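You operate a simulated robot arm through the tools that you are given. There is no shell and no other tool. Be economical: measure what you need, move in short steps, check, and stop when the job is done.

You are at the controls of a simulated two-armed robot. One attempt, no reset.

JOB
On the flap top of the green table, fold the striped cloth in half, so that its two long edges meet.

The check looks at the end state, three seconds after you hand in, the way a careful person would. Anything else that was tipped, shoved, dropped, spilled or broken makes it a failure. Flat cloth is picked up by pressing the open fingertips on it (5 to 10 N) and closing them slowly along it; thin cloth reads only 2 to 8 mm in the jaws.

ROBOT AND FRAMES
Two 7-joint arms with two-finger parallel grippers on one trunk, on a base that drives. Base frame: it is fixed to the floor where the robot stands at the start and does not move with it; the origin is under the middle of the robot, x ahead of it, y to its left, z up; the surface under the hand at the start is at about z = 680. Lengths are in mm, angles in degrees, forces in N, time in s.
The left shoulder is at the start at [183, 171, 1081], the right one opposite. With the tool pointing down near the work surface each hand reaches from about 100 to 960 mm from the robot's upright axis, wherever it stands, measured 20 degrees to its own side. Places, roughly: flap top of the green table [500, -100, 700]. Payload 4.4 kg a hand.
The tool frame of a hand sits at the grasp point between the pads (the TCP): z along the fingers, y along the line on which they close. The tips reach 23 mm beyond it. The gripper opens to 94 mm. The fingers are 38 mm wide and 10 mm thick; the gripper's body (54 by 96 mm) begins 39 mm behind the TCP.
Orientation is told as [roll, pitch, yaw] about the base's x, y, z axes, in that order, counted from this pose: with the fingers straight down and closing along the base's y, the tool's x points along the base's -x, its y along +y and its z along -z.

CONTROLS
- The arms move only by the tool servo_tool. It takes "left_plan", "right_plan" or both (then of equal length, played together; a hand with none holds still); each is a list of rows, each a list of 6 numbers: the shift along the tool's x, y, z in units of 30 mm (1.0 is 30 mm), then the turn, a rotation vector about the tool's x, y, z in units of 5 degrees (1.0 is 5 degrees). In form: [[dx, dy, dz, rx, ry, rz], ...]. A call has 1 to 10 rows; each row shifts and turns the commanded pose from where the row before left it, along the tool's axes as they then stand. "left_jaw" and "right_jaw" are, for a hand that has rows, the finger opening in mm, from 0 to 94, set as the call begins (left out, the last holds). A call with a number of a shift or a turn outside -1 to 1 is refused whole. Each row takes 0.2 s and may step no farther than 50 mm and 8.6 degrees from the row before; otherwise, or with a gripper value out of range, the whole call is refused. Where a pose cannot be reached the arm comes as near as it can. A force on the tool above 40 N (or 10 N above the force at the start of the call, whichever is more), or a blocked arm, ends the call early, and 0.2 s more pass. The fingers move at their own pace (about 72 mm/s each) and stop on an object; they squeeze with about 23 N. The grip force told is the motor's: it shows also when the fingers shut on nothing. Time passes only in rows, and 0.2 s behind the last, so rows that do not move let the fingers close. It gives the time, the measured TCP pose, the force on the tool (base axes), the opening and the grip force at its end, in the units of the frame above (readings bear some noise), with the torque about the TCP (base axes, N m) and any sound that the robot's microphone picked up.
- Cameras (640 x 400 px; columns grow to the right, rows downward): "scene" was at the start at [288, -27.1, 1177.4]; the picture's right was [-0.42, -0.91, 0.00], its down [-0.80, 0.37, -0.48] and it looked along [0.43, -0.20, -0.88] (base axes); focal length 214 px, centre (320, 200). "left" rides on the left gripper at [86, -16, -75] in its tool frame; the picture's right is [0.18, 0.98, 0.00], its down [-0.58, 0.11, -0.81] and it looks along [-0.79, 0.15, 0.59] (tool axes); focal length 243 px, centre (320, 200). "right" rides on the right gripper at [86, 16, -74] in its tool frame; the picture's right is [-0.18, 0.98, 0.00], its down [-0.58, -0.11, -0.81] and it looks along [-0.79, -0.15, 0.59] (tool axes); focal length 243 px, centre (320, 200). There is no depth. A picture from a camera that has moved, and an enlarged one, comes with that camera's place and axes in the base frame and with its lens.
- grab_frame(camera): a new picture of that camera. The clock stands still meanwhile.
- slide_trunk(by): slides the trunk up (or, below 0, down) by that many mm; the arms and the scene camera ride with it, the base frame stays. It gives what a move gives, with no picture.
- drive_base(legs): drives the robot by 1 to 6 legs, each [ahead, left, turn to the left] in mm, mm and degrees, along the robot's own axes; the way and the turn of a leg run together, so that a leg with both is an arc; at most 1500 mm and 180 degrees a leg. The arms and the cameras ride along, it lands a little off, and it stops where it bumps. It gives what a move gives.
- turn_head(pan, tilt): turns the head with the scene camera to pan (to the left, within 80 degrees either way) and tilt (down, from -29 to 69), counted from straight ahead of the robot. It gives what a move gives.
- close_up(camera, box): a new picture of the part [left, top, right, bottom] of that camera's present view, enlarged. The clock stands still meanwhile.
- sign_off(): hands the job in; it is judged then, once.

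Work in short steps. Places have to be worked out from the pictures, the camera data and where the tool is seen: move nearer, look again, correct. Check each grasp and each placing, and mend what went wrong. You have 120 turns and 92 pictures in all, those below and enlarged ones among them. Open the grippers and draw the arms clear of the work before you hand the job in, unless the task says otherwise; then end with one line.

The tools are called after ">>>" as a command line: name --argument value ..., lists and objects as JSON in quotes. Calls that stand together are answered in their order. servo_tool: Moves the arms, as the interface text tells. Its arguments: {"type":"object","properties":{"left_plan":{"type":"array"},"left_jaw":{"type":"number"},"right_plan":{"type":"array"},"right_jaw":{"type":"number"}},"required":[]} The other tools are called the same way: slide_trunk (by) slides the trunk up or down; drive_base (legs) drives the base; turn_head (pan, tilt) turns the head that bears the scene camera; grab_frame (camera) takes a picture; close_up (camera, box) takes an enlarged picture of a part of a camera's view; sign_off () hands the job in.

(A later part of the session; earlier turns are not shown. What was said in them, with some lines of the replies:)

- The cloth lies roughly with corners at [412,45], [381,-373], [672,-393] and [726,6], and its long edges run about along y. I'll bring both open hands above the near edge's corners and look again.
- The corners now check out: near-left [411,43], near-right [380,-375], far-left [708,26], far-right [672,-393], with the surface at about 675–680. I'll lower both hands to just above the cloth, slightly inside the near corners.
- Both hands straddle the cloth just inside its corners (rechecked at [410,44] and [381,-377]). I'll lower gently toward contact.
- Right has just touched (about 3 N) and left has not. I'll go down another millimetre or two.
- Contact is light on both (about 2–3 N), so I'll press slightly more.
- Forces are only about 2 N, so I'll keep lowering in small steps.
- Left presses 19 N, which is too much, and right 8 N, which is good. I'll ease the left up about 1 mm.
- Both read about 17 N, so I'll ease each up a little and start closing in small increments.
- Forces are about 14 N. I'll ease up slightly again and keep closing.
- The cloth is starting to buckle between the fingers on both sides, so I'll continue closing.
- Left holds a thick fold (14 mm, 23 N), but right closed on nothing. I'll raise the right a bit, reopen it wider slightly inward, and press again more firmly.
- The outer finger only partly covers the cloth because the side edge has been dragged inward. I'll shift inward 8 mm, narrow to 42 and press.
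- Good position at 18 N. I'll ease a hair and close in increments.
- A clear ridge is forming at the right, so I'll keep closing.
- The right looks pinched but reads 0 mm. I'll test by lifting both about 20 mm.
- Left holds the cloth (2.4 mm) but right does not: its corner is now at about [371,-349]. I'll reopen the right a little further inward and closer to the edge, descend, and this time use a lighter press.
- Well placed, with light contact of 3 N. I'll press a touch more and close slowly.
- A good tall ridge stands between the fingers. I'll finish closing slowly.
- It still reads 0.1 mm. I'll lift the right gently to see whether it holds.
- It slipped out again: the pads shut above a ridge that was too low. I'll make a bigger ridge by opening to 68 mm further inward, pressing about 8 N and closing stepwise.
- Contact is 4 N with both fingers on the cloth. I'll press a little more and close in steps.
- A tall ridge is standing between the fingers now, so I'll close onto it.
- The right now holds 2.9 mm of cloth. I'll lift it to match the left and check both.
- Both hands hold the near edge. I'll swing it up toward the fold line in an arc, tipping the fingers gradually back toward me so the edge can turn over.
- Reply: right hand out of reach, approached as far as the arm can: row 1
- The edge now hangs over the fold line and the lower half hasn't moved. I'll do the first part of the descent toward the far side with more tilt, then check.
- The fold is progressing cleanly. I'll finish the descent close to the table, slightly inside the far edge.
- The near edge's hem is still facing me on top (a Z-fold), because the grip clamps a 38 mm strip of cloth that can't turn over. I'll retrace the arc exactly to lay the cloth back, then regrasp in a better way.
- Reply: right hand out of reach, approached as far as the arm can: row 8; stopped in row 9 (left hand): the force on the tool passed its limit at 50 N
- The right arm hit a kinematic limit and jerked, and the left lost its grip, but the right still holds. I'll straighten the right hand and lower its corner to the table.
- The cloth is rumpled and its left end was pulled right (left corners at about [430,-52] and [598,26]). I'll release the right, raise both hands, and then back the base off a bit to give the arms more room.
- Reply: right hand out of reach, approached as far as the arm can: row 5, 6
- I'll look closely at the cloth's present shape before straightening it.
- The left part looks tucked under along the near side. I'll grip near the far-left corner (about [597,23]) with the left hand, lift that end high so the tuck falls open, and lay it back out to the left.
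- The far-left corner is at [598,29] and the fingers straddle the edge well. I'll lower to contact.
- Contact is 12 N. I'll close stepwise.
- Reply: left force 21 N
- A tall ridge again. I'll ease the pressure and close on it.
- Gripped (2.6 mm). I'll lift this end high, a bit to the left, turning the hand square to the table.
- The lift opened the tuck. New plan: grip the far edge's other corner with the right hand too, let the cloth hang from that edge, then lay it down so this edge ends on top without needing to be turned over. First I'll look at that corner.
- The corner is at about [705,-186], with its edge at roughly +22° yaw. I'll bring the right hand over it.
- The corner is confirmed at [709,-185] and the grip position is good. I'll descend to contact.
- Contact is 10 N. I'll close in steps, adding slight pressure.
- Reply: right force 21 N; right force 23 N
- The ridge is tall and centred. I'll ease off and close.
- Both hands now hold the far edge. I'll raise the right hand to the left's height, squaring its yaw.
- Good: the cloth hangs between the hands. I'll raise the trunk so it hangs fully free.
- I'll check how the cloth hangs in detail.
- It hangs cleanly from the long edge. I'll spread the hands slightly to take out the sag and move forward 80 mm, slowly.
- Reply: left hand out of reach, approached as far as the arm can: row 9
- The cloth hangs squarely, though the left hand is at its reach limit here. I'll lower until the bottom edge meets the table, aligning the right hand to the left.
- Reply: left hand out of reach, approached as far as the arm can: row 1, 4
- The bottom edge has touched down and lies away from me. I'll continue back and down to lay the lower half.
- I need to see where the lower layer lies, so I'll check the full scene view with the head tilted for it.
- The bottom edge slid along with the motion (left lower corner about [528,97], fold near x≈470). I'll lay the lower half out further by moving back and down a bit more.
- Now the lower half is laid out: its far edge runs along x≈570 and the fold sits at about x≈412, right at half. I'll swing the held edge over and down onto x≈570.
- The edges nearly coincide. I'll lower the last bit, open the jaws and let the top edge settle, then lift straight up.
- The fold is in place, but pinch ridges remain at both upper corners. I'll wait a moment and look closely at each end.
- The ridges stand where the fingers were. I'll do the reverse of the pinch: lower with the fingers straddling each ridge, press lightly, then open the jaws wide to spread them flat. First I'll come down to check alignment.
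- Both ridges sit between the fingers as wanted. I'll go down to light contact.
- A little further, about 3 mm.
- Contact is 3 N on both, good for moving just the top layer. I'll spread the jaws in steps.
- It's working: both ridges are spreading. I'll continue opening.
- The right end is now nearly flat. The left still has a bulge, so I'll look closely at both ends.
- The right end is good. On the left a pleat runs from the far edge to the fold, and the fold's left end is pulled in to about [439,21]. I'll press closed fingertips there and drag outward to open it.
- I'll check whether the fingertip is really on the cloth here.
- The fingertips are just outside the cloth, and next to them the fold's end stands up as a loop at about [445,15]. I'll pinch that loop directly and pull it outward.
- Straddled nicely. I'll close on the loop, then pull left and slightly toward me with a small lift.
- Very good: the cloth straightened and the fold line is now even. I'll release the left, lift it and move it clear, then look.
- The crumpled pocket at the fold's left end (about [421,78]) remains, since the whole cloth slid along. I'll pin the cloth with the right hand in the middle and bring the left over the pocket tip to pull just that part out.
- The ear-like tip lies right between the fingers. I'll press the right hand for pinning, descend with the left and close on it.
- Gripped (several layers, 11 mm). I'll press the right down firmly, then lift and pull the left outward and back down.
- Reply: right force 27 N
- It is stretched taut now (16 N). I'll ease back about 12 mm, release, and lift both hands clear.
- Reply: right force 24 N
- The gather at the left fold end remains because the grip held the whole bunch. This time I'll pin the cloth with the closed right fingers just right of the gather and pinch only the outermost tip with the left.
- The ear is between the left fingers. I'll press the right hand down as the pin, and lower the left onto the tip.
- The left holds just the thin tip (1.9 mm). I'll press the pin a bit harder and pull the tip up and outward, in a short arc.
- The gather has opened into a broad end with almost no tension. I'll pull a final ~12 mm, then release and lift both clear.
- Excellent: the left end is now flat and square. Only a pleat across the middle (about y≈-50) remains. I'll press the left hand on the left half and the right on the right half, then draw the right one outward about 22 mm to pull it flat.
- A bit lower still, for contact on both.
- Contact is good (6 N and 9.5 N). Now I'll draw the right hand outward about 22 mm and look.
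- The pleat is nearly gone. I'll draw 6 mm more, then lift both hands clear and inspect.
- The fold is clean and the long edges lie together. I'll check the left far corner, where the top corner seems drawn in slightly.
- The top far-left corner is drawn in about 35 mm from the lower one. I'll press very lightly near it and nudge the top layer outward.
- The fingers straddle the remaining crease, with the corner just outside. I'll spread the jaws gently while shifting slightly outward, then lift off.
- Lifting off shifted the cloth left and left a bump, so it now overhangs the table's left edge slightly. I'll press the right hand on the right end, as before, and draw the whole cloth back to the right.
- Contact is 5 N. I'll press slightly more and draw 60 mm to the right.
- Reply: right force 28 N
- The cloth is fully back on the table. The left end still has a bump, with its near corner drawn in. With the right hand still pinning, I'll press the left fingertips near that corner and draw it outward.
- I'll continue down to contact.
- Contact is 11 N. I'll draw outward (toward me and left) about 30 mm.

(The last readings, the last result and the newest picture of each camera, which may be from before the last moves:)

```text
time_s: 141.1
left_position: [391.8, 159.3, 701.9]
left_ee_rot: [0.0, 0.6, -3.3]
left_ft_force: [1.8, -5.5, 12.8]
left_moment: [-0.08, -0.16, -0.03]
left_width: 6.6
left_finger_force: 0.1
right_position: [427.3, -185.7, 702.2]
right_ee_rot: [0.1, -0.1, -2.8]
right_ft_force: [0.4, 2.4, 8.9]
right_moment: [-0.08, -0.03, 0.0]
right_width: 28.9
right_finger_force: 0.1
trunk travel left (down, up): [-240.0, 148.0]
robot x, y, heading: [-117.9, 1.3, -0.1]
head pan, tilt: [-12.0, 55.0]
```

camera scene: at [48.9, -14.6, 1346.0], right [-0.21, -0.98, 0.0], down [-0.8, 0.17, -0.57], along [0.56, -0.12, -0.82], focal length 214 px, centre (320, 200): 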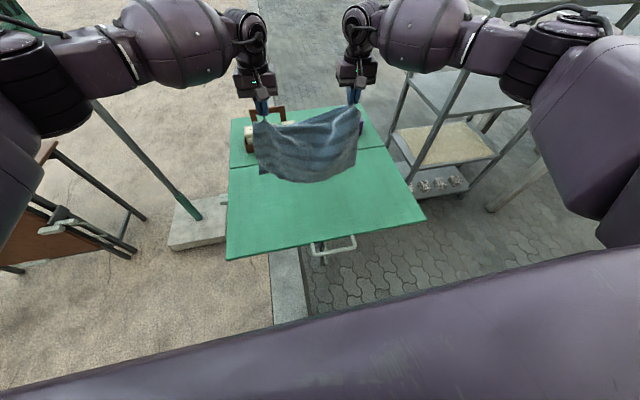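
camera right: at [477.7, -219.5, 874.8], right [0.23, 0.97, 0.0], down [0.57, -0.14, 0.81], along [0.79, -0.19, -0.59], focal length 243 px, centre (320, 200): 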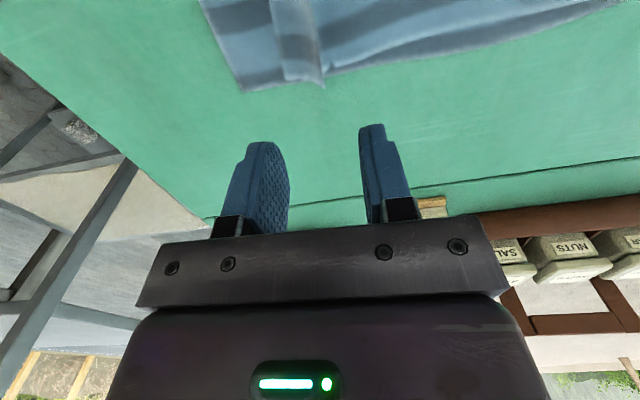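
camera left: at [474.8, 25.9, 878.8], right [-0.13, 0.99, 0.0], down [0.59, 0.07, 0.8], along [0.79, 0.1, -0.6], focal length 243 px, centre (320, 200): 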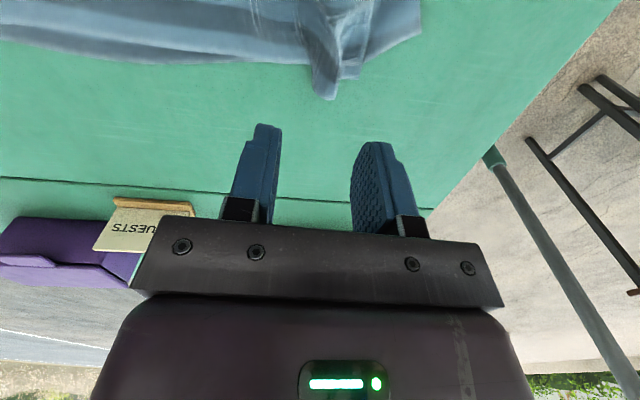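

Tension (5.5 N) shows it is drawn taut sideways. I'll nudge 10 mm more toward me, then lift both hands straight up and away.

>>> servo_tool --left_plan '[[0.12, -0.02, 0, 0, 0, 0], [0.12, -0.02, 0, 0, 0, 0], [0.1, 0, 0, 0, 0, 0], [0, 0, 0, 0, 0, 0], [0, 0, -0.2, 0, 0, 0], [0, 0, -0.5, 0, 0, 0], [0, 0, -1, 0, 0, 0], [0, 0, -1, 0, 0, 0], [0, 0, -1, 0, 0, 0], [0, 0.5, -0.5, 0, 0, 0]]' --right_plan '[[0, 0, 0, 0, 0, 0], [0, 0, 0, 0, 0, 0], [0, 0, 0, 0, 0, 0], [0, 0, 0, 0, 0, 0], [0, 0, -0.2, 0, 0, 0], [0, 0, -0.5, 0, 0, 0], [0, 0, -1, 0, 0, 0], [0, 0, -1, 0, 0, 0], [0, 0, -1, 0, 0, 0], [0, -0.5, -0.5, 0, 0, 0]]'

>>> servo_tool --left_plan '[[0, 1, 0, 0, 0, 0], [0, 1, 0, 0, 0, 0], [0, 1, 0, 0, 0, 0], [0, 1, 0, 0, 0, 0]]' --right_plan '[[0, -1, 0, 0, 0, 0], [0, -1, 0, 0, 0, 0], [0, -1, 0, 0, 0, 0], [0, -1, 0, 0, 0, 0]]' --left_jaw 60 --right_jaw 60

>>> close_up --camera "scene" --box '[220, 150, 380, 250]'

```text
time_s: 143.3
left_position: [385.3, 174.1, 826.9]
left_ee_rot: [0.0, 0.7, -3.3]
left_ft_force: [-0.6, 0.6, -0.2]
left_moment: [-0.04, 0.01, 0.01]
left_width: 7.7
left_finger_force: 0.0
right_position: [425.9, -201.2, 828.8]
right_ee_rot: [0.3, -0.1, -2.8]
right_ft_force: [0.1, -0.3, -0.2]
right_moment: [-0.01, 0.01, 0.0]
right_width: 30.3
right_finger_force: 0.1
trunk travel left (down, up): [-240.0, 148.0]
robot x, y, heading: [-122.0, -0.8, -0.2]
head pan, tilt: [-12.0, 55.0]
```

```text
time_s: 144.3
left_position: [392.9, 293.2, 829.0]
left_ee_rot: [0.1, 0.6, -3.4]
left_ft_force: [0.0, 0.3, 0.0]
left_moment: [0.01, -0.03, -0.02]
left_width: 59.9
left_finger_force: 0.1
right_position: [419.8, -321.2, 827.7]
right_ee_rot: [0.2, 0.0, -2.9]
right_ft_force: [0.1, 0.0, 0.4]
right_moment: [0.02, 0.01, 0.05]
right_width: 60.0
right_finger_force: 0.1
trunk travel left (down, up): [-240.0, 148.0]
robot x, y, heading: [-118.3, 1.1, -0.2]
head pan, tilt: [-12.0, 55.0]
```

```text
refused: no pictures are left
```

No pictures remain. The last readings showed the left end drawn taut with both hands open and clear of the cloth, so I'm handing the job in.

>>> sign_off

```text
The job is handed in.
```

I folded the striped cloth in half with its long edges together and handed it in, but I couldn't see the final state because I had run out of pictures. In the last picture there was a bump at the left end, with that end's corners drawn in by a few centimetres. I then pulled that end taut by feel. The rest of the fold lay flat. Both grippers are open and clear of the cloth, and in every picture I took nothing else on the table had been disturbed.
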